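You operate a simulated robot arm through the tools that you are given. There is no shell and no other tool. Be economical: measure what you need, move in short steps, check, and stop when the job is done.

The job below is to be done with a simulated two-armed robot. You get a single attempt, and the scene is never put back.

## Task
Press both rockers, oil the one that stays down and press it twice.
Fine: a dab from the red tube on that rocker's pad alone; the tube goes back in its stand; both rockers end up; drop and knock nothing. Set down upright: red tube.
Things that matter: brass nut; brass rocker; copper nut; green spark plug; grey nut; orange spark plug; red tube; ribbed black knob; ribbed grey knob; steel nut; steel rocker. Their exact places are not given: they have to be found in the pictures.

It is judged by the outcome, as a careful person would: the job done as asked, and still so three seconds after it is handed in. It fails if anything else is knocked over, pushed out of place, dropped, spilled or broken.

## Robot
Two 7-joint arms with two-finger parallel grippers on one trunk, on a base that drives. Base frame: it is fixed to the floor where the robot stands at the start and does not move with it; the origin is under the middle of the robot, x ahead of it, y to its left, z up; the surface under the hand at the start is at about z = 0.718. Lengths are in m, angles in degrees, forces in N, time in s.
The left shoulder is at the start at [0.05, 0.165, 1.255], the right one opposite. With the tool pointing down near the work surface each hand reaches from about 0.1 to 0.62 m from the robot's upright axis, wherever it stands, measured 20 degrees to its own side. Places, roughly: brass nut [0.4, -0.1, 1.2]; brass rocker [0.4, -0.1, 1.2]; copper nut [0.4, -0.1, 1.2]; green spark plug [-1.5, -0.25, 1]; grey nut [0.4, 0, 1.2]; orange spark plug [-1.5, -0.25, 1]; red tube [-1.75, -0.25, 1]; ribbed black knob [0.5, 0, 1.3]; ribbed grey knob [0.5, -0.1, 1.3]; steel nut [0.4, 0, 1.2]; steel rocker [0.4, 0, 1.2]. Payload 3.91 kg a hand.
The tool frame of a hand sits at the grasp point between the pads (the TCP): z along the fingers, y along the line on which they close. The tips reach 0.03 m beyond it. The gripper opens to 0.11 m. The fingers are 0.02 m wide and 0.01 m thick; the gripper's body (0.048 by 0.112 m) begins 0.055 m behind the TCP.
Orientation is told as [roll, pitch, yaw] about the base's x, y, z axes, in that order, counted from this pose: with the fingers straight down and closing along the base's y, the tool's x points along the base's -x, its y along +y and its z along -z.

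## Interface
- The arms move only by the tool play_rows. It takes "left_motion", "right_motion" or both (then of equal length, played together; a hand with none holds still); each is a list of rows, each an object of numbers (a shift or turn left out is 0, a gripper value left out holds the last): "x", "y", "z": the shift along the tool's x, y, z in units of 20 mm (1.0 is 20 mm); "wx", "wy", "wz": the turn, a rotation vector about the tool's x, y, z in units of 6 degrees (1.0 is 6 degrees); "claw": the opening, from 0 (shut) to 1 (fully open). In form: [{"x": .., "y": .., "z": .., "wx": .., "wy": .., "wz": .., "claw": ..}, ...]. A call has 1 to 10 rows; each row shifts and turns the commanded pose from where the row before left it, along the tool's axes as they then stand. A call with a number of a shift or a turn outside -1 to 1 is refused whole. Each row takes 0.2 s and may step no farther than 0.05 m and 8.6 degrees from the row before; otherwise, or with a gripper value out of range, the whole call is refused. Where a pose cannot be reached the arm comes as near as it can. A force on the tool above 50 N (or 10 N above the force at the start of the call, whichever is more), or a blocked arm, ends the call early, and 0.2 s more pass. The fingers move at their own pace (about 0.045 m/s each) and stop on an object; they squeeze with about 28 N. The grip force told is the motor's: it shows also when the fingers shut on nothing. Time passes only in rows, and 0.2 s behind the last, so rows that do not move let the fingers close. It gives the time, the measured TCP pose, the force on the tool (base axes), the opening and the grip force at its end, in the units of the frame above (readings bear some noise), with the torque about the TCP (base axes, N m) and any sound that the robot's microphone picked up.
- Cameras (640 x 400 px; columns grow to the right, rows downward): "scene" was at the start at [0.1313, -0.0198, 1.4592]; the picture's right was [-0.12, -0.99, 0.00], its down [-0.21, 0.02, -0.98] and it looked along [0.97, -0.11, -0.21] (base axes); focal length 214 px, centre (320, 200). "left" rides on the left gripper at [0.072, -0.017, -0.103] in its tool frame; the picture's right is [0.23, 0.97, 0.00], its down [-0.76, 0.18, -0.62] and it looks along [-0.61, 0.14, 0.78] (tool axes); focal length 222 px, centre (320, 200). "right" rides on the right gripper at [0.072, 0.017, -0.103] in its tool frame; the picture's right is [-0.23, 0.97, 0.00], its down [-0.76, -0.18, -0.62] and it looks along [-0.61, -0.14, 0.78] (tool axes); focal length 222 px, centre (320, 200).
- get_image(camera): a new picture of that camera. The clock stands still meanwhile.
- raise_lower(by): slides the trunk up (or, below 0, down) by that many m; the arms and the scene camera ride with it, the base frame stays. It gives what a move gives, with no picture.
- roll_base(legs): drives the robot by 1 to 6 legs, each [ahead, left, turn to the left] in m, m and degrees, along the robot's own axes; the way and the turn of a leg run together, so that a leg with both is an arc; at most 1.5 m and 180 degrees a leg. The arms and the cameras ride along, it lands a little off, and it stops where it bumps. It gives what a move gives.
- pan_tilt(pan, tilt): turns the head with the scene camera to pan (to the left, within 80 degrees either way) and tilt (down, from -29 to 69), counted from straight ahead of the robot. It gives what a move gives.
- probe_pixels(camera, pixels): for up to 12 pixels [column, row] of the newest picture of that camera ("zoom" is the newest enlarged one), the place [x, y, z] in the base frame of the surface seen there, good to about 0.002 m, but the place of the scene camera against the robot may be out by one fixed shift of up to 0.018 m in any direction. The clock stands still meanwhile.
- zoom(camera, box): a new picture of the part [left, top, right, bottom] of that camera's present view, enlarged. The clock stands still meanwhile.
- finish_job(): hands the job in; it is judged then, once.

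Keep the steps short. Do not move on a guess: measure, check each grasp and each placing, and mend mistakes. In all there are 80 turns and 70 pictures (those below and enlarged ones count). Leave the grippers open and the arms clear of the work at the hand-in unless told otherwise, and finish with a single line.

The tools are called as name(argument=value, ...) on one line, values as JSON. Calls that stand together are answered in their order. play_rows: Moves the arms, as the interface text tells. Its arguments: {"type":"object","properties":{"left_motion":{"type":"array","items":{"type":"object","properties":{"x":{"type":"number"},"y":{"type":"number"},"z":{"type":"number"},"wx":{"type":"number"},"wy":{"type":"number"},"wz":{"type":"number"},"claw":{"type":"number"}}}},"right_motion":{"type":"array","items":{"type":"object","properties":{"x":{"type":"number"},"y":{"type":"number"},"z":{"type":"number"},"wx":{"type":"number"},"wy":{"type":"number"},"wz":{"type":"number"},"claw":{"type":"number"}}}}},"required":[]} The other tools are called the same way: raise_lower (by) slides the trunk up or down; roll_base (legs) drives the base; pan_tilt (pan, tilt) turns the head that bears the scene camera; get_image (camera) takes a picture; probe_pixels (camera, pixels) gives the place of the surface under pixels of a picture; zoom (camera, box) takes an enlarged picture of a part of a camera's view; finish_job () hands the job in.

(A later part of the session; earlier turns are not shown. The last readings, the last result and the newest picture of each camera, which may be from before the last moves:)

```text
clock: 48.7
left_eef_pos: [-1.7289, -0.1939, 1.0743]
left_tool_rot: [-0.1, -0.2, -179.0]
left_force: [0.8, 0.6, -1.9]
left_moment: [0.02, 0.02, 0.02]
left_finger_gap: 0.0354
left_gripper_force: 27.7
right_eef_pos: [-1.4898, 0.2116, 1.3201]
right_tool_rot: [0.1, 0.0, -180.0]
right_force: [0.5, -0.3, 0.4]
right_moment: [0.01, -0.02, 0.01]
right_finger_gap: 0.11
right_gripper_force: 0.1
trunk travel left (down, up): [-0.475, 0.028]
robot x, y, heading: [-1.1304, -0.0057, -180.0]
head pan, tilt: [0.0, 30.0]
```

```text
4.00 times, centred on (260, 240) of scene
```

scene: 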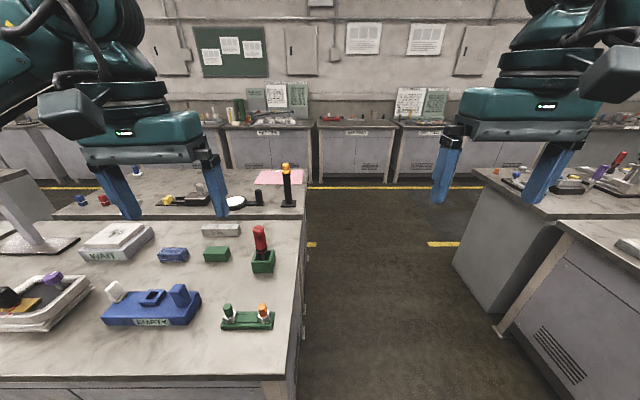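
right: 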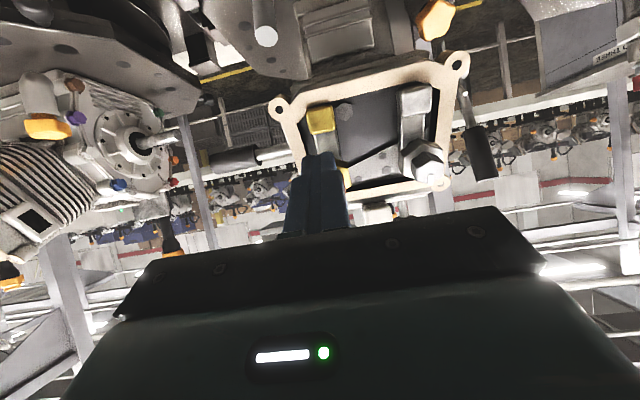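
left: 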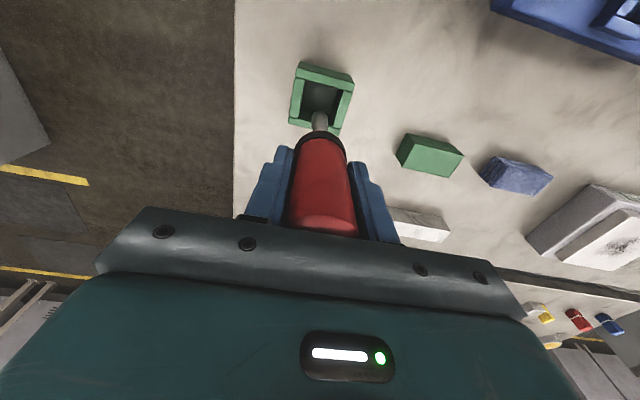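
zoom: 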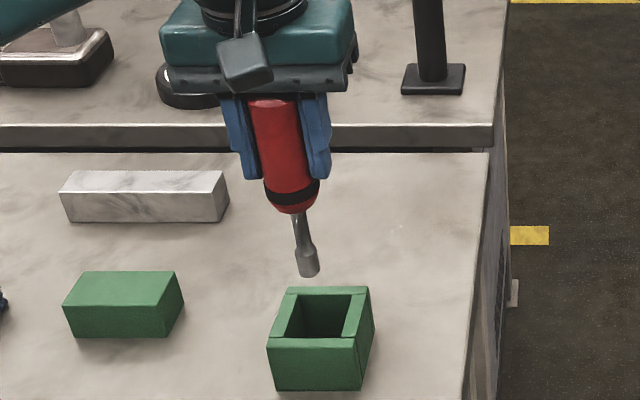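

There's no drip, and the nozzle is a thin rod with a thicker grey tip. Measuring the tip against the TCP.

probe_pixels(camera="zoom", pixels=[[308, 272], [307, 262], [302, 240], [290, 195], [288, 205], [275, 103], [318, 275]])

probe_pixels(camera="left", pixels=[[320, 116], [319, 122], [318, 130], [320, 150], [325, 116]])

```text
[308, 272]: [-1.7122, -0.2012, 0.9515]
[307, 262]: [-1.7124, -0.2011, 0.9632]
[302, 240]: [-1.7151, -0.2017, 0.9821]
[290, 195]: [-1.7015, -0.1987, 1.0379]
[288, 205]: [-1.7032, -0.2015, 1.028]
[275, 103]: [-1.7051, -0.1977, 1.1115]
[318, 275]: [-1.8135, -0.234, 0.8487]
```

```text
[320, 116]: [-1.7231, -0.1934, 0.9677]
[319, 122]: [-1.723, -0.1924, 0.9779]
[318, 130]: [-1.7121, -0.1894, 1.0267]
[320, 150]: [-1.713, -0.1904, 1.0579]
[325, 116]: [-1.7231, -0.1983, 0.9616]
```

The tip is 0.125 m beyond the TCP. Raising it and pulling it toward the robot for the carry.

play_rows(left_motion=[{"z": -1}, {"z": -1}, {"z": -1}, {"z": -1}, {"z": -1, "x": 0.5}, {"z": -1, "x": 1}, {"z": -1, "x": 1}, {"z": -1, "x": 1}, {"z": -1, "x": 1}, {"z": -1, "x": 1}])

play_rows(left_motion=[{"z": -1, "x": 1}, {"z": -1, "x": 1}, {"z": -0.5, "x": 1}, {"x": 1}, {"x": 1}, {"x": 1}, {"x": 1}])

roll_base(legs=[[-0.55, 0, 0], [0, 0, -90], [0, 0, -90]])

```text
clock: 50.9
left_eef_pos: [-1.6171, -0.1929, 1.2733]
left_tool_rot: [0.0, -0.1, -179.0]
left_force: [0.7, 0.0, -2.1]
left_moment: [-0.02, 0.0, -0.01]
left_finger_gap: 0.0354
left_gripper_force: 28.3
right_eef_pos: [-1.4903, 0.2109, 1.3193]
right_tool_rot: [0.0, 0.1, -180.0]
right_force: [0.3, -0.1, 0.6]
right_moment: [0.01, 0.01, -0.04]
right_finger_gap: 0.1099
right_gripper_force: 0.1
trunk travel left (down, up): [-0.475, 0.028]
robot x, y, heading: [-1.1268, -0.0065, -179.9]
head pan, tilt: [0.0, 30.0]
```

```text
clock: 52.5
left_eef_pos: [-1.477, -0.1911, 1.3242]
left_tool_rot: [0.0, 0.0, -179.0]
left_force: [-0.5, 0.3, -1.8]
left_moment: [0.02, -0.01, -0.01]
left_finger_gap: 0.0353
left_gripper_force: 27.8
right_eef_pos: [-1.4908, 0.2108, 1.3196]
right_tool_rot: [0.0, 0.0, -180.0]
right_force: [0.4, 0.8, 0.6]
right_moment: [-0.01, 0.03, 0.02]
right_finger_gap: 0.11
right_gripper_force: 0.0
trunk travel left (down, up): [-0.475, 0.028]
robot x, y, heading: [-1.1253, -0.0031, -180.0]
head pan, tilt: [0.0, 30.0]
```

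```text
clock: 63.4
left_eef_pos: [-0.2303, 0.191, 1.3244]
left_tool_rot: [0.0, -0.1, 1.0]
left_force: [-0.7, 0.2, -1.8]
left_moment: [0.01, 0.03, 0.0]
left_finger_gap: 0.0353
left_gripper_force: 28.0
right_eef_pos: [-0.2169, -0.2104, 1.3197]
right_tool_rot: [0.1, 0.0, 0.1]
right_force: [-0.1, 0.4, -0.7]
right_moment: [-0.02, 0.03, 0.01]
right_finger_gap: 0.1099
right_gripper_force: 0.1
trunk travel left (down, up): [-0.475, 0.028]
robot x, y, heading: [-0.5743, 0.0003, 0.0]
head pan, tilt: [0.0, 30.0]
```

Strafing right so the brass pad lies ahead of the left hand, then closer, then tilting the tube forward.

roll_base(legs=[[0, -0.275, 0], [0.27, 0, 0]])

play_rows(left_motion=[{"wy": -1}, {"wy": -1}, {"wy": -1}, {"wy": -1}, {"wy": -1}, {"wy": -1}, {"wy": -1}, {"wy": -1}, {"wy": -1}, {"wy": -0.5}])

pan_tilt(pan=15, tilt=35)

get_image(camera="left")

get_image(camera="scene")

```text
clock: 67.9
left_eef_pos: [0.0417, -0.0837, 1.3233]
left_tool_rot: [0.1, -0.1, 1.1]
left_force: [0.1, -0.2, -1.5]
left_moment: [-0.02, 0.05, -0.02]
left_finger_gap: 0.035
left_gripper_force: 28.3
right_eef_pos: [0.0554, -0.4847, 1.3202]
right_tool_rot: [0.1, 0.1, 0.1]
right_force: [0.1, -0.7, -1.3]
right_moment: [0.0, 0.0, 0.01]
right_finger_gap: 0.11
right_gripper_force: 0.2
trunk travel left (down, up): [-0.475, 0.028]
robot x, y, heading: [-0.3088, -0.2726, 0.1]
head pan, tilt: [0.0, 30.0]
```

```text
clock: 70.1
left_eef_pos: [0.0417, -0.0833, 1.3257]
left_tool_rot: [-0.1, -57.1, 1.4]
left_force: [0.8, -0.3, -1.3]
left_moment: [0.0, 0.07, 0.03]
left_finger_gap: 0.0352
left_gripper_force: 27.7
right_eef_pos: [0.0547, -0.4848, 1.3193]
right_tool_rot: [0.1, 0.0, 0.1]
right_force: [-0.6, 0.3, -1.1]
right_moment: [0.01, -0.01, -0.02]
right_finger_gap: 0.1102
right_gripper_force: 0.1
trunk travel left (down, up): [-0.475, 0.028]
robot x, y, heading: [-0.3071, -0.2728, 0.4]
head pan, tilt: [0.0, 30.0]
```

```text
clock: 70.9
left_eef_pos: [0.041, -0.083, 1.3247]
left_tool_rot: [-0.1, -57.0, 1.3]
left_force: [-0.5, -0.6, -1.9]
left_moment: [0.01, 0.03, 0.0]
left_finger_gap: 0.0358
left_gripper_force: 27.8
right_eef_pos: [0.0534, -0.485, 1.3198]
right_tool_rot: [0.2, 0.0, 0.2]
right_force: [-0.5, 0.1, -0.2]
right_moment: [0.04, 0.01, 0.01]
right_finger_gap: 0.1098
right_gripper_force: 0.1
trunk travel left (down, up): [-0.475, 0.028]
robot x, y, heading: [-0.312, -0.2735, 0.4]
head pan, tilt: [15.0, 35.0]
```

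```text
42 pictures are left
```

left: 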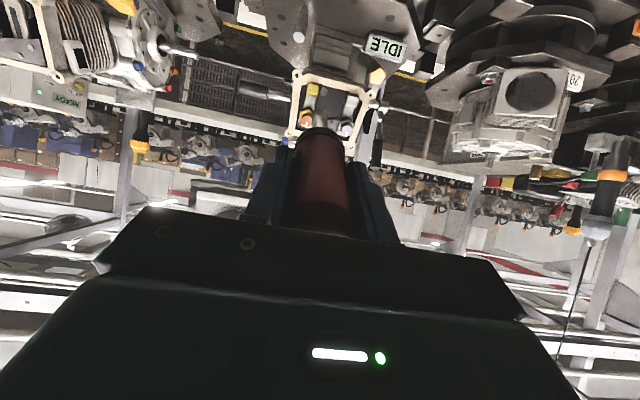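

```text
41 pictures are left
```

scene: 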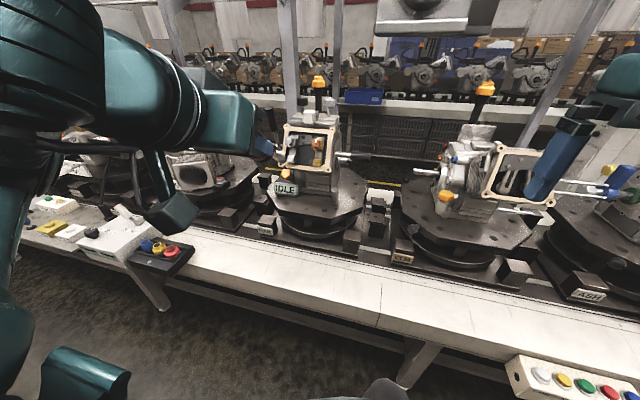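

play_rows(left_motion=[{"z": 1, "x": -0.17, "wx": 0.18, "wz": 0.12}, {"z": 1, "x": -0.17}, {"z": 1, "x": -0.17}, {"z": 1, "x": -0.17}, {"z": 1, "x": -0.17}, {"z": 1, "x": -0.17}, {"z": 1, "x": -0.17}, {"z": 1, "x": -0.17}, {"z": 1, "x": -0.17}, {"z": 1, "x": -0.17}])

get_image(camera="left")

zoom(camera="scene", box=[240, 100, 360, 200])

```text
clock: 73.1
left_eef_pos: [0.2279, -0.0834, 1.2432]
left_tool_rot: [0.1, -57.1, -0.1]
left_force: [0.3, -0.8, -1.1]
left_moment: [-0.01, 0.06, 0.0]
left_finger_gap: 0.0354
left_gripper_force: 28.2
right_eef_pos: [0.0551, -0.4847, 1.32]
right_tool_rot: [0.1, 0.1, 0.3]
right_force: [0.4, 0.5, 0.2]
right_moment: [-0.02, 0.01, -0.04]
right_finger_gap: 0.1102
right_gripper_force: 0.0
trunk travel left (down, up): [-0.475, 0.028]
robot x, y, heading: [-0.309, -0.274, 0.4]
head pan, tilt: [15.0, 35.0]
```

```text
40 pictures are left
```

left: 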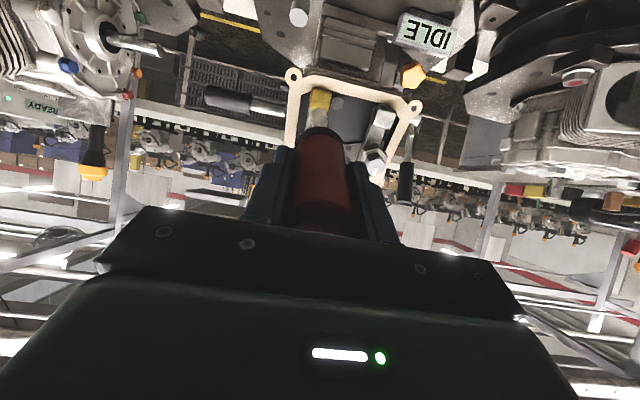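

```text
4.00 times, centred on (300, 150) of scene
```

zoom: 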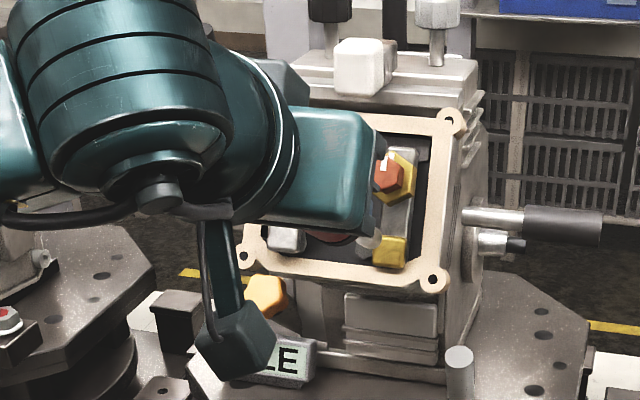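

zoom(camera="left", box=[270, 60, 430, 190])

probe_pixels(camera="left", pixels=[[320, 92], [320, 97], [320, 102], [318, 110], [319, 118], [315, 114], [384, 117], [384, 121]])

```text
3.08 times, centred on (350, 125) of left
```

zoom: 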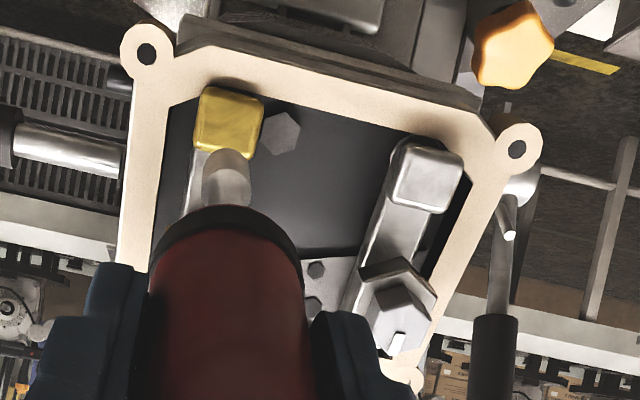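

```text
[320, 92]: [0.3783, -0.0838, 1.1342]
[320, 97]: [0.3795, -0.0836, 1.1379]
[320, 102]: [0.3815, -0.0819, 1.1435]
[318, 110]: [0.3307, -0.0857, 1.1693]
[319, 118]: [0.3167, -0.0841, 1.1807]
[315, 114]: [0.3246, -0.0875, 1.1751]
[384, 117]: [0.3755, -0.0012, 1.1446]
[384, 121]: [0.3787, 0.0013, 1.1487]
```

The nozzle is lined up with the pad, about 58 mm away. Approaching 2.6 units, then in small steps to light contact.

play_rows(left_motion=[{"z": 1}, {"z": 1}, {"z": 0.6}])

play_rows(left_motion=[{"z": 0.1}, {"z": 0.1}])

zoom(camera="left", box=[270, 60, 430, 190])

```text
clock: 73.9
left_eef_pos: [0.2687, -0.085, 1.2146]
left_tool_rot: [0.0, -57.2, -0.1]
left_force: [-9.2, -0.3, 0.8]
left_moment: [0.14, 0.4, 0.21]
left_finger_gap: 0.0352
left_gripper_force: 28.1
right_eef_pos: [0.0527, -0.4845, 1.3218]
right_tool_rot: [0.1, 0.0, 0.2]
right_force: [0.6, -0.6, 0.5]
right_moment: [0.0, 0.0, -0.01]
right_finger_gap: 0.1102
right_gripper_force: 0.0
trunk travel left (down, up): [-0.475, 0.028]
robot x, y, heading: [-0.3081, -0.2765, 0.2]
head pan, tilt: [15.0, 35.0]
heard: click
```

```text
clock: 74.5
left_eef_pos: [0.2701, -0.0836, 1.2176]
left_tool_rot: [-0.1, -57.6, -0.1]
left_force: [-18.6, 2.2, 8.2]
left_moment: [0.16, 0.24, 0.33]
left_finger_gap: 0.0355
left_gripper_force: 28.0
right_eef_pos: [0.0501, -0.4844, 1.321]
right_tool_rot: [0.1, -0.2, 0.2]
right_force: [0.2, 0.0, 0.3]
right_moment: [-0.02, 0.02, 0.0]
right_finger_gap: 0.1099
right_gripper_force: 0.0
trunk travel left (down, up): [-0.475, 0.028]
robot x, y, heading: [-0.3047, -0.2761, 0.2]
head pan, tilt: [15.0, 35.0]
```

```text
3.08 times, centred on (350, 125) of left
```

zoom: 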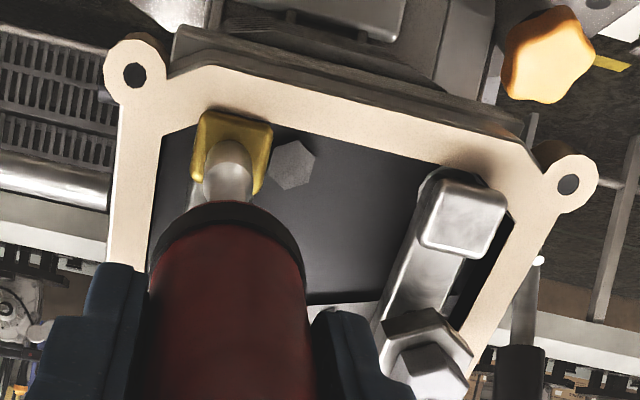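

It's touching sooner than expected, at 18 N. I'll back off right away and look for the dab.

play_rows(left_motion=[{"z": -0.3}, {"z": -0.7}, {"z": -1}])

zoom(camera="left", box=[290, 70, 370, 135])

zoom(camera="scene", box=[290, 130, 360, 180])

```text
clock: 75.3
left_eef_pos: [0.2404, -0.083, 1.236]
left_tool_rot: [-0.1, -57.0, -0.1]
left_force: [-0.4, -0.1, -1.1]
left_moment: [-0.01, 0.07, 0.0]
left_finger_gap: 0.0354
left_gripper_force: 28.0
right_eef_pos: [0.0538, -0.484, 1.32]
right_tool_rot: [0.2, 0.0, 0.1]
right_force: [-0.2, -0.6, 0.5]
right_moment: [0.03, 0.03, 0.0]
right_finger_gap: 0.1099
right_gripper_force: 0.1
trunk travel left (down, up): [-0.475, 0.028]
robot x, y, heading: [-0.3095, -0.2734, 0.5]
head pan, tilt: [15.0, 35.0]
```

```text
6.15 times, centred on (330, 102) of left
```

zoom: 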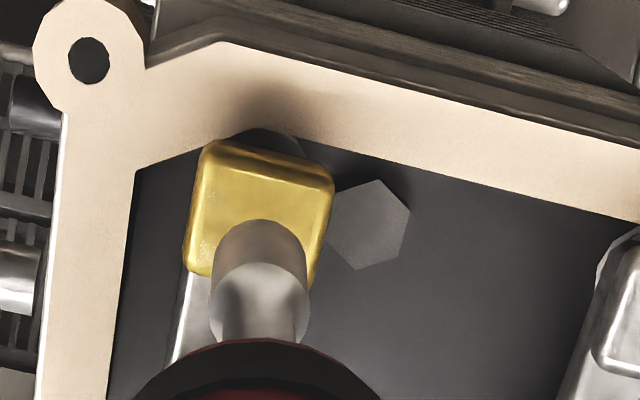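

```text
8.00 times, centred on (325, 155) of scene
```

zoom: 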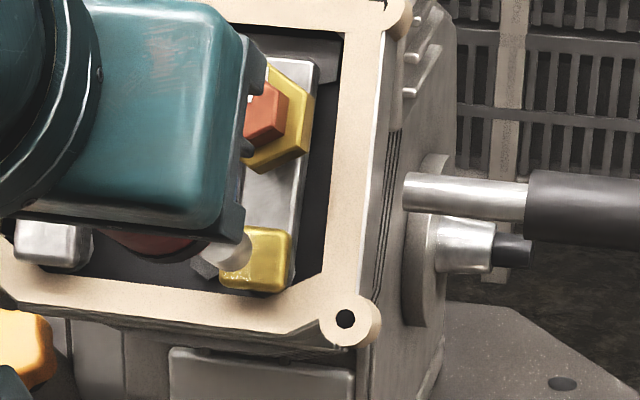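

The pad looks glossier, but the nozzle covers its centre. Backing off further to see it clearly.

play_rows(left_motion=[{"z": -1}, {"z": -1}, {"z": -1}, {"x": -1}, {"x": -1}, {"x": -1}])

zoom(camera="left", box=[280, 60, 400, 160])

zoom(camera="scene", box=[270, 120, 350, 180])

```text
clock: 76.7
left_eef_pos: [0.224, -0.0842, 1.3182]
left_tool_rot: [0.1, -57.1, -0.2]
left_force: [1.1, -0.8, -2.0]
left_moment: [0.02, 0.05, 0.03]
left_finger_gap: 0.035
left_gripper_force: 27.7
right_eef_pos: [0.0555, -0.4852, 1.3197]
right_tool_rot: [0.2, 0.0, 0.2]
right_force: [0.2, 0.2, -0.9]
right_moment: [-0.06, 0.04, 0.04]
right_finger_gap: 0.1101
right_gripper_force: 0.1
trunk travel left (down, up): [-0.475, 0.028]
robot x, y, heading: [-0.3068, -0.2719, 0.4]
head pan, tilt: [15.0, 35.0]
```

```text
4.00 times, centred on (340, 110) of left
```

zoom: 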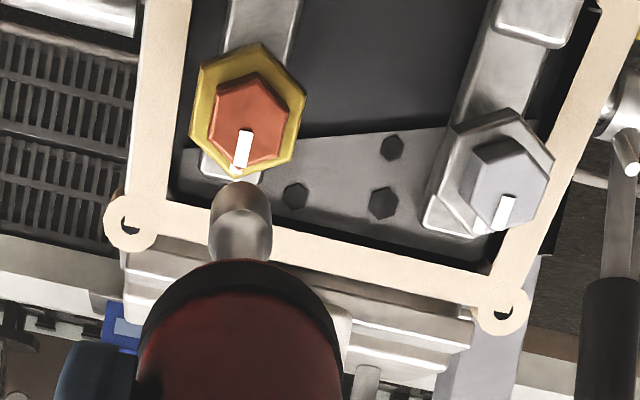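

```text
6.67 times, centred on (310, 150) of scene
```

zoom: 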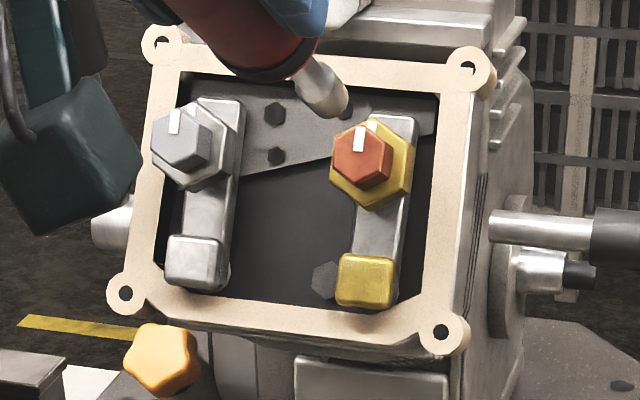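

zoom(camera="scene", box=[310, 152, 342, 172])

probe_pixels(camera="scene", pixels=[[325, 160], [325, 162], [325, 164], [299, 157], [299, 159], [299, 161]])

zoom(camera="left", box=[300, 40, 430, 110])

```text
16.00 times, centred on (326, 162) of scene
```

zoom: 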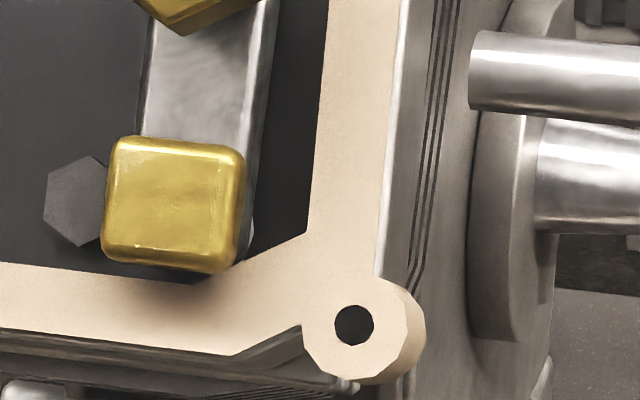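

```text
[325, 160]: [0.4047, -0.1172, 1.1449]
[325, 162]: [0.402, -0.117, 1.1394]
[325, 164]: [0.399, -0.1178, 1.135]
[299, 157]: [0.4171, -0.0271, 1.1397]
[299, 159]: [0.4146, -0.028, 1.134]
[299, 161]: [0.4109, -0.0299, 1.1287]
```

```text
4.92 times, centred on (365, 75) of left
```

zoom: 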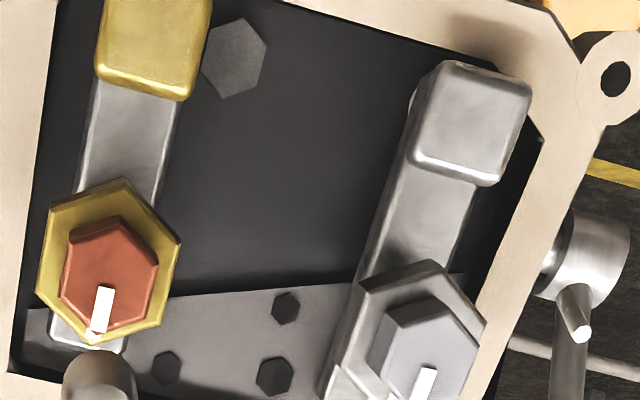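

I see no dab yet. The nozzle only touched briefly. I'll go back to light contact and hold there for longer.

play_rows(left_motion=[{"x": 1}, {"x": 1}, {"x": 1}, {"z": 1}, {"z": 1}, {"z": 1}, {"z": 1}, {"z": 0.4}])

play_rows(left_motion=[{"z": 0.1}, {"z": 0.1}, {}, {}])

```text
clock: 78.5
left_eef_pos: [0.2644, -0.0834, 1.2195]
left_tool_rot: [0.0, -57.2, -0.2]
left_force: [0.3, -0.2, -1.0]
left_moment: [0.05, 0.07, 0.08]
left_finger_gap: 0.0354
left_gripper_force: 28.3
right_eef_pos: [0.0542, -0.486, 1.3201]
right_tool_rot: [0.1, 0.0, 0.2]
right_force: [-0.3, -0.5, -0.7]
right_moment: [0.02, -0.01, 0.03]
right_finger_gap: 0.1101
right_gripper_force: 0.1
trunk travel left (down, up): [-0.475, 0.028]
robot x, y, heading: [-0.3086, -0.2802, -0.0]
head pan, tilt: [15.0, 35.0]
```

```text
clock: 79.5
left_eef_pos: [0.2686, -0.083, 1.2185]
left_tool_rot: [-0.1, -57.2, -0.2]
left_force: [-1.6, 0.0, -0.6]
left_moment: [-0.05, 0.13, -0.07]
left_finger_gap: 0.035
left_gripper_force: 28.1
right_eef_pos: [0.0534, -0.4844, 1.3206]
right_tool_rot: [0.1, -0.1, 0.2]
right_force: [0.3, -0.4, 0.3]
right_moment: [0.0, 0.0, 0.0]
right_finger_gap: 0.1101
right_gripper_force: 0.0
trunk travel left (down, up): [-0.475, 0.028]
robot x, y, heading: [-0.3092, -0.2744, 0.5]
head pan, tilt: [15.0, 35.0]
```

Light contact at 1.5 N. Dwelling here.

play_rows(left_motion=[{}, {}, {}, {}, {}, {}])

zoom(camera="scene", box=[297, 147, 337, 172])

zoom(camera="left", box=[290, 70, 370, 135])

```text
clock: 80.9
left_eef_pos: [0.2685, -0.0827, 1.2188]
left_tool_rot: [-0.1, -57.3, -0.2]
left_force: [-2.3, -0.1, -0.8]
left_moment: [0.06, 0.03, 0.12]
left_finger_gap: 0.0348
left_gripper_force: 27.8
right_eef_pos: [0.0536, -0.4851, 1.3198]
right_tool_rot: [0.1, -0.1, 0.2]
right_force: [0.1, 0.1, 0.5]
right_moment: [-0.01, -0.03, 0.0]
right_finger_gap: 0.1097
right_gripper_force: 0.0
trunk travel left (down, up): [-0.475, 0.028]
robot x, y, heading: [-0.3078, -0.2729, 0.2]
head pan, tilt: [15.0, 35.0]
```

```text
16.00 times, centred on (317, 160) of scene
```

zoom: 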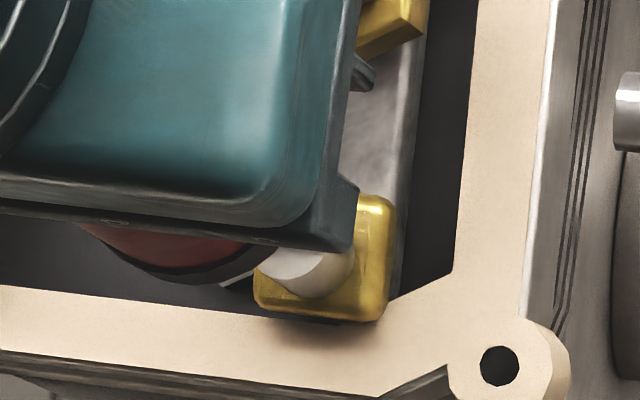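

```text
6.15 times, centred on (330, 102) of left
```

zoom: 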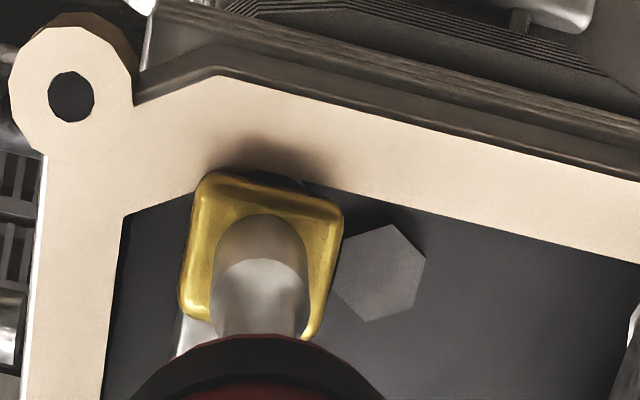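

The nozzle sits on the pad. I'll squeeze firmly by commanding shut for a moment.

play_rows(left_motion=[{"claw": 0}, {}, {}, {}])

play_rows(left_motion=[{"z": -0.3}, {"z": -0.7}, {"z": -1}, {"z": -1}, {"z": -1}, {"x": -1}, {"x": -1}, {"x": -1}])

zoom(camera="scene", box=[290, 142, 338, 172])

```text
clock: 81.9
left_eef_pos: [0.2665, -0.0837, 1.2181]
left_tool_rot: [0.0, -57.2, -0.2]
left_force: [-2.3, 0.4, -0.9]
left_moment: [0.03, 0.04, 0.14]
left_finger_gap: 0.0349
left_gripper_force: 27.8
right_eef_pos: [0.0539, -0.4847, 1.3211]
right_tool_rot: [0.1, 0.0, 0.2]
right_force: [-0.1, -0.3, -0.1]
right_moment: [0.03, -0.01, -0.01]
right_finger_gap: 0.1101
right_gripper_force: 0.0
trunk travel left (down, up): [-0.475, 0.028]
robot x, y, heading: [-0.3101, -0.2698, 0.3]
head pan, tilt: [15.0, 35.0]
```

```text
clock: 83.7
left_eef_pos: [0.234, -0.0835, 1.3098]
left_tool_rot: [0.0, -57.1, -0.2]
left_force: [0.3, -0.3, -1.4]
left_moment: [0.01, 0.06, 0.02]
left_finger_gap: 0.0348
left_gripper_force: 27.9
right_eef_pos: [0.0548, -0.4857, 1.32]
right_tool_rot: [0.1, 0.1, 0.2]
right_force: [-0.3, 0.8, -0.4]
right_moment: [0.0, 0.02, 0.0]
right_finger_gap: 0.1099
right_gripper_force: 0.1
trunk travel left (down, up): [-0.475, 0.028]
robot x, y, heading: [-0.3107, -0.2772, 0.1]
head pan, tilt: [15.0, 35.0]
```

```text
13.33 times, centred on (314, 157) of scene
```

zoom: 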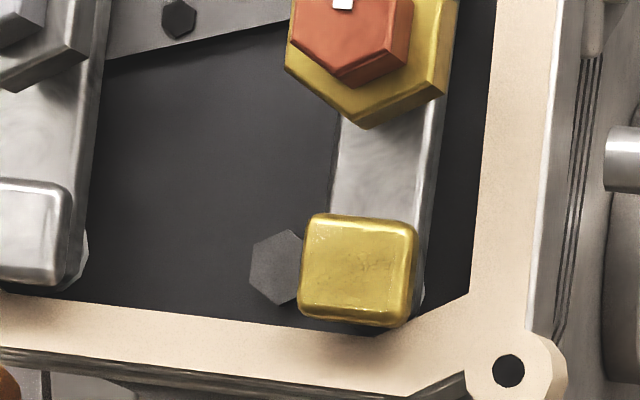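

The scene view is unclear, so I'm checking with the left hand's camera, which is closer.

zoom(camera="left", box=[295, 30, 375, 80])

zoom(camera="left", box=[285, 90, 365, 140])

```text
8.00 times, centred on (335, 55) of left
```

zoom: 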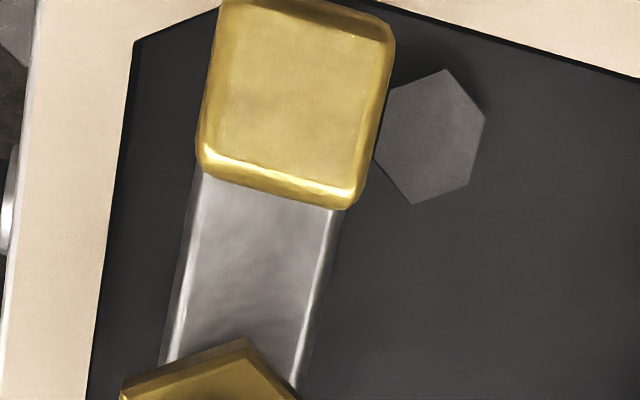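

```text
8.00 times, centred on (325, 115) of left
```

zoom: 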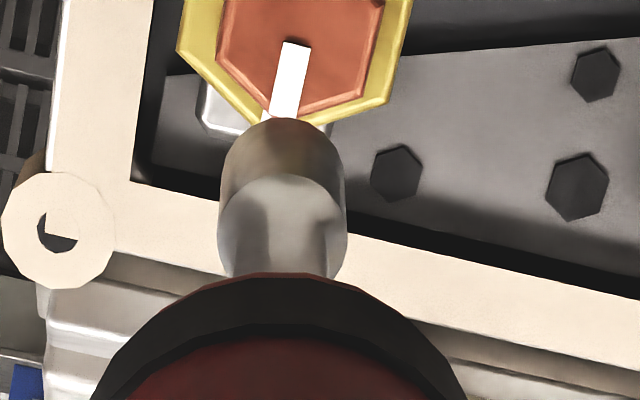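

get_image(camera="left")

probe_pixels(camera="left", pixels=[[332, 36], [332, 40], [332, 44], [332, 48], [400, 60], [398, 64], [396, 68], [410, 45]])

```text
25 pictures are left
```

left: 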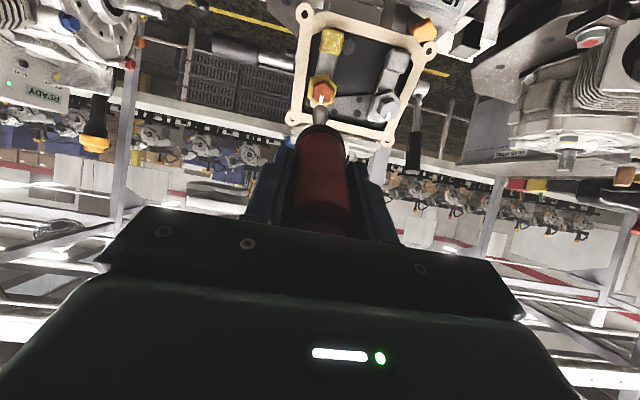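

```text
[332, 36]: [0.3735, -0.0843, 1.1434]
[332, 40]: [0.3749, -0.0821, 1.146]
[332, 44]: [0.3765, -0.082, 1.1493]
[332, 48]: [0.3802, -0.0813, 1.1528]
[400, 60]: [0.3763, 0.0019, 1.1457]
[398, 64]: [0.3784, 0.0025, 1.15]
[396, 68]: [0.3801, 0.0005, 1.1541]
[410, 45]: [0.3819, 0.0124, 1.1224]
```

The probe shows the brass pad is now level with steel (x 0.3745 against 0.376 at z 1.146), so it has come up since the nozzle touched it. I'll retract the tube and shift the robot so the right hand can press brass.

play_rows(left_motion=[{"z": -1}, {"z": -1}, {"z": -1}, {"z": -1}, {"z": -1}, {"z": -1}, {"z": -1}, {"z": -1}, {"z": -1}, {"z": -0.5}])

roll_base(legs=[[0, 0.274, 0], [0.06, 0, 0]])

play_rows(right_motion=[{"wy": -1, "claw": 0}, {"wy": -1}, {"wy": -1}, {"wy": -1}, {"wy": -1}, {"wy": -1}, {"wy": -1}, {"wy": -1}, {"wy": -1}, {"wy": -0.53}])

```text
clock: 85.9
left_eef_pos: [0.0736, -0.0829, 1.4145]
left_tool_rot: [0.0, -57.0, -0.2]
left_force: [-0.6, 0.1, -1.5]
left_moment: [0.01, 0.09, -0.02]
left_finger_gap: 0.0351
left_gripper_force: 28.2
right_eef_pos: [0.0552, -0.4857, 1.3207]
right_tool_rot: [0.1, 0.0, 0.2]
right_force: [0.6, 0.4, 1.0]
right_moment: [-0.01, 0.0, 0.02]
right_finger_gap: 0.1099
right_gripper_force: 0.1
trunk travel left (down, up): [-0.475, 0.028]
robot x, y, heading: [-0.3093, -0.272, 0.3]
head pan, tilt: [15.0, 35.0]
```

```text
clock: 89.4
left_eef_pos: [0.1322, 0.1924, 1.4142]
left_tool_rot: [0.0, -57.1, 0.1]
left_force: [-0.1, -0.2, -2.1]
left_moment: [-0.02, 0.05, -0.03]
left_finger_gap: 0.0353
left_gripper_force: 28.1
right_eef_pos: [0.1145, -0.2107, 1.3194]
right_tool_rot: [0.1, 0.1, 0.3]
right_force: [0.9, -0.2, 0.0]
right_moment: [0.0, 0.03, 0.0]
right_finger_gap: 0.1099
right_gripper_force: 0.2
trunk travel left (down, up): [-0.475, 0.028]
robot x, y, heading: [-0.2526, 0.0013, 0.6]
head pan, tilt: [15.0, 35.0]
```

```text
clock: 91.6
left_eef_pos: [0.1308, 0.1921, 1.4158]
left_tool_rot: [0.0, -57.1, -0.1]
left_force: [-0.3, -0.1, -1.4]
left_moment: [-0.02, 0.07, 0.0]
left_finger_gap: 0.0351
left_gripper_force: 27.9
right_eef_pos: [0.1124, -0.2091, 1.32]
right_tool_rot: [0.2, -57.2, 0.3]
right_force: [0.1, 0.9, 0.0]
right_moment: [-0.01, 0.01, 0.01]
right_finger_gap: 0.0002
right_gripper_force: 28.0
trunk travel left (down, up): [-0.475, 0.028]
robot x, y, heading: [-0.2498, -0.0037, 0.5]
head pan, tilt: [15.0, 35.0]
```

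play_rows(right_motion=[{"z": 1, "y": 0.62}, {"z": 1, "y": 0.62}, {"z": 1, "y": 0.62}, {"z": 1, "y": 0.62}, {"z": 1, "y": 0.62}, {"z": 1, "y": 0.62}, {"z": 1, "y": 0.62}, {"z": 1, "y": 0.62}, {"z": 1, "y": 0.62}, {"z": 1, "y": 0.62}])

get_image(camera="right")

probe_pixels(camera="right", pixels=[[320, 118], [320, 122], [320, 126], [320, 130], [402, 106], [402, 110], [402, 114], [402, 118]])

```text
clock: 93.8
left_eef_pos: [0.1311, 0.1922, 1.4144]
left_tool_rot: [-0.1, -57.2, 0.0]
left_force: [0.2, -0.9, -1.8]
left_moment: [0.0, 0.06, -0.01]
left_finger_gap: 0.0349
left_gripper_force: 27.7
right_eef_pos: [0.2808, -0.0853, 1.2111]
right_tool_rot: [0.1, -57.1, 0.3]
right_force: [0.7, 0.2, 0.3]
right_moment: [0.01, 0.02, 0.02]
right_finger_gap: 0.0
right_gripper_force: 27.8
trunk travel left (down, up): [-0.475, 0.028]
robot x, y, heading: [-0.2509, 0.0007, 0.1]
head pan, tilt: [15.0, 35.0]
```

```text
24 pictures are left
```

right: 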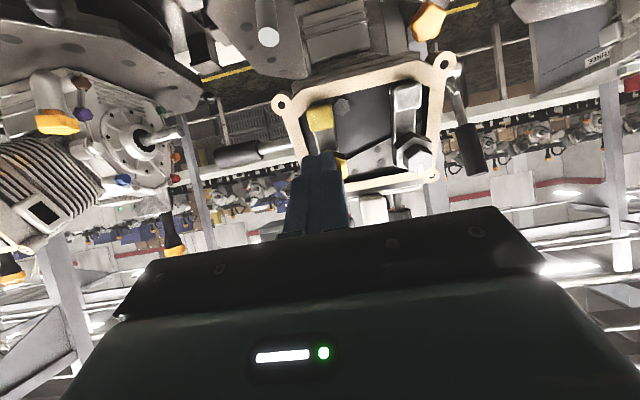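

```text
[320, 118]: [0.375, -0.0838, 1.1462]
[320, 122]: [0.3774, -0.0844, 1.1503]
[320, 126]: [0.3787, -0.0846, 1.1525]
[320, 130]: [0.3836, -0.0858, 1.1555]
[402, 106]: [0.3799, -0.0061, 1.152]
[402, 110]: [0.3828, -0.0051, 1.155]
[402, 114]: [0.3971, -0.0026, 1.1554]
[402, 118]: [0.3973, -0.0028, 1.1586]
```

Brass is confirmed up. First finger press now.

play_rows(right_motion=[{"z": 1}, {"z": 1}, {"z": 1}, {"z": 1}])

play_rows(right_motion=[{"z": 0.1}, {"z": 0.1}, {"z": 0.1}, {"z": 0.1}, {"z": 0.1}])

```text
clock: 94.8
left_eef_pos: [0.1309, 0.1919, 1.4151]
left_tool_rot: [0.0, -57.1, 0.0]
left_force: [-0.4, -0.8, -1.0]
left_moment: [-0.01, 0.02, 0.0]
left_finger_gap: 0.035
left_gripper_force: 28.1
right_eef_pos: [0.3477, -0.0849, 1.1676]
right_tool_rot: [0.1, -57.1, 0.3]
right_force: [-0.2, -0.3, 0.6]
right_moment: [0.03, -0.03, 0.0]
right_finger_gap: 0.0001
right_gripper_force: 28.3
trunk travel left (down, up): [-0.475, 0.028]
robot x, y, heading: [-0.2514, -0.0018, 0.2]
head pan, tilt: [15.0, 35.0]
```

```text
clock: 96.0
left_eef_pos: [0.1295, 0.1912, 1.4156]
left_tool_rot: [0.0, -57.2, -0.1]
left_force: [-0.1, -0.5, -1.0]
left_moment: [0.01, 0.05, 0.01]
left_finger_gap: 0.0348
left_gripper_force: 28.5
right_eef_pos: [0.3553, -0.0833, 1.1634]
right_tool_rot: [0.2, -57.3, 0.3]
right_force: [-2.6, -0.4, -0.5]
right_moment: [0.01, 0.01, -0.01]
right_finger_gap: 0.0
right_gripper_force: 28.3
trunk travel left (down, up): [-0.475, 0.028]
robot x, y, heading: [-0.2516, 0.0022, 0.5]
head pan, tilt: [15.0, 35.0]
```

play_rows(right_motion=[{"z": 0.1}, {"z": 0.1}, {"z": 0.1}])

```text
clock: 96.8
left_eef_pos: [0.1267, 0.1919, 1.4175]
left_tool_rot: [0.1, -57.4, 0.0]
left_force: [0.2, -0.4, -1.3]
left_moment: [0.0, 0.04, 0.01]
left_finger_gap: 0.0349
left_gripper_force: 27.9
right_eef_pos: [0.3576, -0.0828, 1.161]
right_tool_rot: [0.2, -57.2, 0.3]
right_force: [-18.4, -0.9, 0.6]
right_moment: [-0.03, 0.14, -0.12]
right_finger_gap: 0.0002
right_gripper_force: 27.9
trunk travel left (down, up): [-0.475, 0.028]
robot x, y, heading: [-0.2517, 0.001, 0.4]
head pan, tilt: [15.0, 35.0]
heard: click
```

Click. Releasing and checking whether it comes back up.

play_rows(right_motion=[{"z": -0.8}, {"z": -1}, {"z": -1}, {"z": -1}, {"z": -1}])

get_image(camera="right")

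probe_pixels(camera="right", pixels=[[320, 114], [320, 118], [320, 122], [320, 126], [320, 130], [402, 98], [402, 102], [402, 106]])

```text
clock: 98.0
left_eef_pos: [0.1306, 0.1919, 1.415]
left_tool_rot: [0.1, -57.2, 0.0]
left_force: [0.1, -0.6, -1.6]
left_moment: [-0.02, 0.04, 0.0]
left_finger_gap: 0.0345
left_gripper_force: 28.2
right_eef_pos: [0.2806, -0.0842, 1.2119]
right_tool_rot: [0.1, -57.2, 0.3]
right_force: [0.2, -0.3, 0.6]
right_moment: [0.03, 0.02, -0.01]
right_finger_gap: 0.0
right_gripper_force: 27.4
trunk travel left (down, up): [-0.475, 0.028]
robot x, y, heading: [-0.2477, 0.0014, 0.6]
head pan, tilt: [15.0, 35.0]
```

```text
23 pictures are left
```

right: 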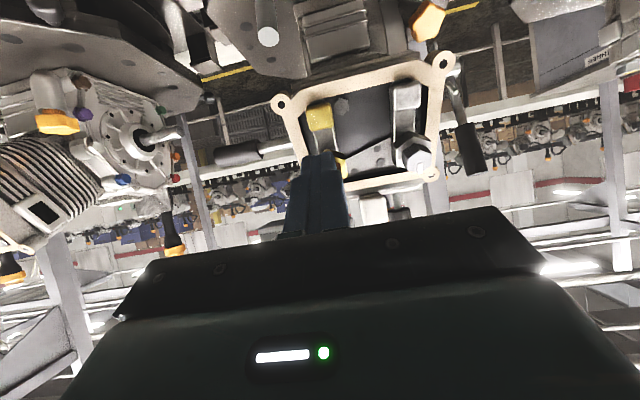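

```text
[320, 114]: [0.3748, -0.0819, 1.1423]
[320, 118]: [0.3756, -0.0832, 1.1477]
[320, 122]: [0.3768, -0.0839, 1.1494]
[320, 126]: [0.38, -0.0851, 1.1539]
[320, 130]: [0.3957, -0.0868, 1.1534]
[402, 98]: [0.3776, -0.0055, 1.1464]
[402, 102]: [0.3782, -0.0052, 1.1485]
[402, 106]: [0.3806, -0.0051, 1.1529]
```

It came back up, so the oil has taken. Second press.

play_rows(right_motion=[{"z": 1}, {"z": 1}, {"z": 1}, {"z": 1}, {"z": 0.3}])

play_rows(right_motion=[{"z": 0.1}, {"z": 0.1}, {"z": 0.1}, {"z": 0.1}, {"z": 0.1}])

```text
clock: 99.2
left_eef_pos: [0.1305, 0.1906, 1.4147]
left_tool_rot: [0.0, -57.2, 0.0]
left_force: [-0.2, -0.4, -1.3]
left_moment: [0.01, 0.08, -0.06]
left_finger_gap: 0.035
left_gripper_force: 27.4
right_eef_pos: [0.3522, -0.0845, 1.1646]
right_tool_rot: [0.0, -57.1, 0.3]
right_force: [0.1, -0.4, 0.4]
right_moment: [0.01, 0.01, 0.05]
right_finger_gap: 0.0001
right_gripper_force: 28.6
trunk travel left (down, up): [-0.475, 0.028]
robot x, y, heading: [-0.2544, -0.0003, 0.5]
head pan, tilt: [15.0, 35.0]
```

```text
clock: 100.4
left_eef_pos: [0.1279, 0.1915, 1.4167]
left_tool_rot: [0.0, -57.3, 0.1]
left_force: [-1.7, -0.7, -2.2]
left_moment: [0.0, 0.09, 0.02]
left_finger_gap: 0.0348
left_gripper_force: 28.1
right_eef_pos: [0.3575, -0.0834, 1.1601]
right_tool_rot: [0.2, -57.2, 0.3]
right_force: [-16.1, -1.3, 2.8]
right_moment: [0.01, 0.05, -0.14]
right_finger_gap: 0.0002
right_gripper_force: 27.8
trunk travel left (down, up): [-0.475, 0.028]
robot x, y, heading: [-0.2504, 0.0029, 0.7]
head pan, tilt: [15.0, 35.0]
heard: click
```

Second click. Backing off and verifying that both are up and nothing has moved.

play_rows(right_motion=[{"z": -0.8}, {"z": -1}, {"z": -1}, {"z": -1}, {"z": -1}, {}, {}])

zoom(camera="right", box=[270, 60, 470, 185])

probe_pixels(camera="zoom", pixels=[[160, 165], [160, 175], [160, 185], [160, 200], [430, 110], [430, 125], [430, 140], [430, 150]])

```text
clock: 102.0
left_eef_pos: [0.1308, 0.1929, 1.4147]
left_tool_rot: [0.0, -57.2, 0.0]
left_force: [-0.5, 0.3, -2.0]
left_moment: [-0.02, 0.07, 0.0]
left_finger_gap: 0.0345
left_gripper_force: 27.7
right_eef_pos: [0.2796, -0.0849, 1.2113]
right_tool_rot: [0.1, -57.2, 0.3]
right_force: [0.1, 0.8, 0.4]
right_moment: [-0.02, 0.01, 0.02]
right_finger_gap: 0.0
right_gripper_force: 28.1
trunk travel left (down, up): [-0.475, 0.028]
robot x, y, heading: [-0.2533, -0.0023, 0.4]
head pan, tilt: [15.0, 35.0]
```

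```text
3.20 times, centred on (370, 122) of right
```

zoom: 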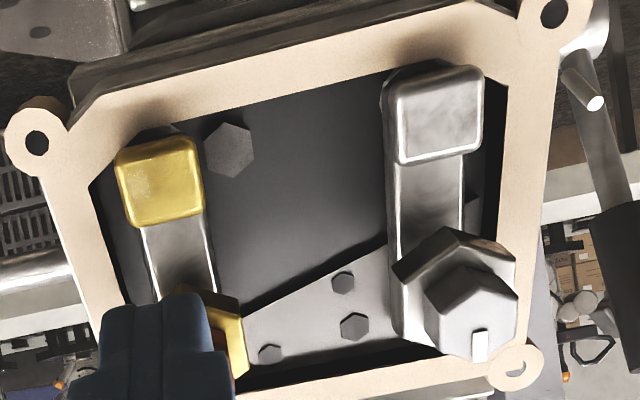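

```text
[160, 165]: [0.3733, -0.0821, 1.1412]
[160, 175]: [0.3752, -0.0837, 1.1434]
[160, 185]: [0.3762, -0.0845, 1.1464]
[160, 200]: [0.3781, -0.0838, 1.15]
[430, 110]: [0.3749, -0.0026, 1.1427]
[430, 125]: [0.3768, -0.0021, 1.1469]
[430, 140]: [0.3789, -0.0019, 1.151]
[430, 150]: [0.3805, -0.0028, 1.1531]
```

Both rockers are up, with a faint smear on the brass pad. Now I'll retract, set both hands upright again and take the tube back.

play_rows(right_motion=[{"z": -1, "y": -0.6}, {"z": -1, "y": -0.6}, {"z": -1, "y": -0.6}, {"z": -1, "y": -0.6}, {"z": -1, "y": -0.6}, {"z": -1, "y": -0.6}, {"z": -1, "y": -0.6}, {"z": -1, "y": -0.6}, {"z": -1, "y": -0.6}, {"z": -1, "y": -0.8}])

play_rows(right_motion=[{"wy": 1, "claw": 1}, {"wy": 1}, {"wy": 1}, {"wy": 1}, {"wy": 1}, {"wy": 1}, {"wy": 1}, {"wy": 1}, {"wy": 1}, {"wy": 0.53}], left_motion=[{"wy": 1}, {"wy": 1}, {"wy": 1}, {"wy": 1}, {"wy": 1}, {"wy": 1}, {"wy": 1}, {"wy": 1}, {"wy": 1}, {"wy": 0.52}])

roll_base(legs=[[-0.32, 0, 0], [0, 0, 90], [0, 0, 89.5]])

pan_tilt(pan=0, tilt=35)

```text
clock: 104.2
left_eef_pos: [0.1297, 0.1914, 1.4152]
left_tool_rot: [0.0, -57.2, 0.1]
left_force: [-0.2, 0.4, -1.4]
left_moment: [0.01, 0.08, 0.01]
left_finger_gap: 0.035
left_gripper_force: 28.3
right_eef_pos: [0.1137, -0.2108, 1.3211]
right_tool_rot: [0.2, -57.2, 0.2]
right_force: [1.2, -0.5, 1.1]
right_moment: [-0.01, 0.02, 0.0]
right_finger_gap: 0.0
right_gripper_force: 27.8
trunk travel left (down, up): [-0.475, 0.028]
robot x, y, heading: [-0.2527, -0.0013, 0.4]
head pan, tilt: [15.0, 35.0]
```

```text
clock: 106.4
left_eef_pos: [0.1304, 0.1916, 1.415]
left_tool_rot: [0.0, -0.1, 0.0]
left_force: [0.2, 0.1, -1.4]
left_moment: [0.01, 0.02, 0.02]
left_finger_gap: 0.0349
left_gripper_force: 27.8
right_eef_pos: [0.1132, -0.2098, 1.3201]
right_tool_rot: [0.2, 0.2, 0.3]
right_force: [-0.2, 0.8, 0.2]
right_moment: [0.0, -0.02, -0.05]
right_finger_gap: 0.1102
right_gripper_force: 0.1
trunk travel left (down, up): [-0.475, 0.028]
robot x, y, heading: [-0.2521, -0.0021, 0.3]
head pan, tilt: [15.0, 35.0]
```

```text
clock: 116.2
left_eef_pos: [-0.9473, -0.2004, 1.4146]
left_tool_rot: [-0.1, 0.0, -179.3]
left_force: [0.4, 0.0, -1.8]
left_moment: [-0.03, 0.0, 0.02]
left_finger_gap: 0.0347
left_gripper_force: 28.1
right_eef_pos: [-0.9357, 0.2021, 1.3201]
right_tool_rot: [0.0, 0.0, -178.8]
right_force: [0.6, 0.6, 0.1]
right_moment: [0.0, -0.01, 0.01]
right_finger_gap: 0.1101
right_gripper_force: 0.0
trunk travel left (down, up): [-0.475, 0.028]
robot x, y, heading: [-0.5679, -0.0031, -178.8]
head pan, tilt: [15.0, 35.0]
```

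```text
clock: 117.0
left_eef_pos: [-0.9476, -0.2014, 1.4152]
left_tool_rot: [0.1, 0.0, -179.2]
left_force: [-0.1, -0.2, -1.8]
left_moment: [0.02, 0.01, 0.01]
left_finger_gap: 0.0346
left_gripper_force: 27.8
right_eef_pos: [-0.9358, 0.2006, 1.3214]
right_tool_rot: [0.1, 0.0, -178.8]
right_force: [0.4, -0.5, 0.2]
right_moment: [-0.02, 0.02, -0.03]
right_finger_gap: 0.11
right_gripper_force: 0.0
trunk travel left (down, up): [-0.475, 0.028]
robot x, y, heading: [-0.5703, -0.0063, -178.4]
head pan, tilt: [0.0, 35.0]
```

roll_base(legs=[[0.555, 0, -1.1]])

play_rows(left_motion=[{"x": -1, "z": 1}, {"x": -1, "z": 1}, {"x": -1, "z": 1}, {"x": -1, "z": 1}, {"x": -1, "z": 1}, {"x": -1, "z": 1}, {"x": -1, "z": 1}, {"x": -1, "z": 1}, {"x": -1, "z": 1}])

```text
clock: 120.2
left_eef_pos: [-1.502, -0.1992, 1.4149]
left_tool_rot: [0.1, 0.0, 179.7]
left_force: [-0.7, 0.1, -2.1]
left_moment: [0.05, -0.01, 0.02]
left_finger_gap: 0.0345
left_gripper_force: 27.5
right_eef_pos: [-1.4845, 0.2008, 1.3193]
right_tool_rot: [0.1, 0.0, -179.8]
right_force: [-0.5, 0.2, -0.6]
right_moment: [0.01, -0.03, -0.03]
right_finger_gap: 0.1098
right_gripper_force: 0.1
trunk travel left (down, up): [-0.475, 0.028]
robot x, y, heading: [-1.1198, -0.0142, -179.8]
head pan, tilt: [0.0, 35.0]
```

```text
clock: 122.2
left_eef_pos: [-1.6829, -0.1997, 1.2353]
left_tool_rot: [0.0, 0.0, 179.7]
left_force: [0.4, -0.2, -2.0]
left_moment: [0.01, -0.01, -0.03]
left_finger_gap: 0.0346
left_gripper_force: 28.3
right_eef_pos: [-1.485, 0.2016, 1.3204]
right_tool_rot: [0.0, 0.1, -179.9]
right_force: [-0.8, 0.1, -0.5]
right_moment: [0.01, -0.02, 0.04]
right_finger_gap: 0.1102
right_gripper_force: 0.0
trunk travel left (down, up): [-0.475, 0.028]
robot x, y, heading: [-1.1195, -0.0104, -179.8]
head pan, tilt: [0.0, 35.0]
```

play_rows(left_motion=[{"x": -1, "y": -0.26}, {"x": -1}, {"x": -0.28}, {"z": 1}, {"z": 1}, {"z": 1}, {"z": 1}, {"z": 1}, {"z": 1}, {"z": 1}])

get_image(camera="left")

zoom(camera="scene", box=[200, 170, 320, 270])

```text
clock: 124.4
left_eef_pos: [-1.7289, -0.1945, 1.0949]
left_tool_rot: [-0.1, -0.1, 179.7]
left_force: [0.4, 0.5, -1.4]
left_moment: [-0.01, -0.01, -0.02]
left_finger_gap: 0.0346
left_gripper_force: 28.0
right_eef_pos: [-1.4842, 0.2017, 1.3201]
right_tool_rot: [0.1, -0.1, -180.0]
right_force: [-0.1, -0.2, 0.7]
right_moment: [-0.05, 0.04, 0.01]
right_finger_gap: 0.1097
right_gripper_force: 0.0
trunk travel left (down, up): [-0.475, 0.028]
robot x, y, heading: [-1.123, -0.0083, -180.0]
head pan, tilt: [0.0, 35.0]
```

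```text
21 pictures are left
```

left: 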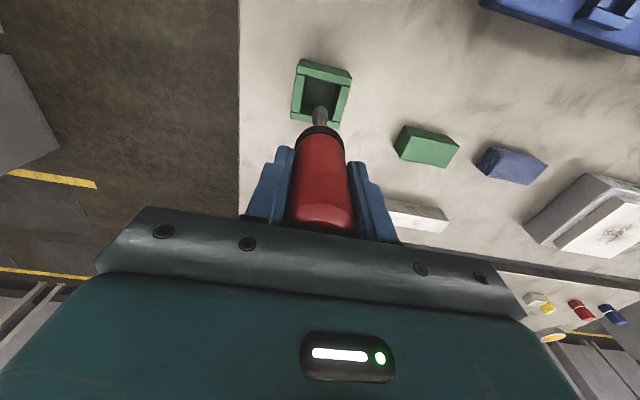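

```text
4.00 times, centred on (260, 220) of scene
```

zoom: 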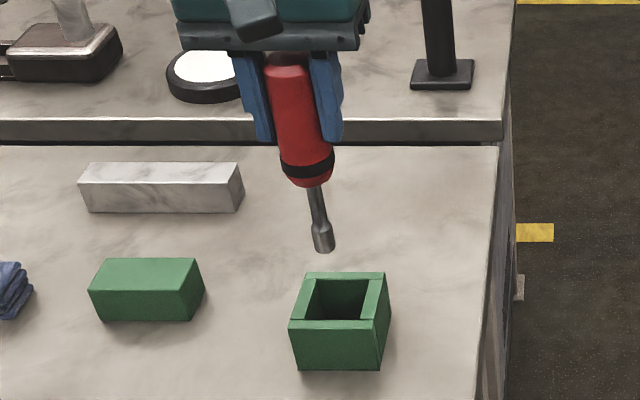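

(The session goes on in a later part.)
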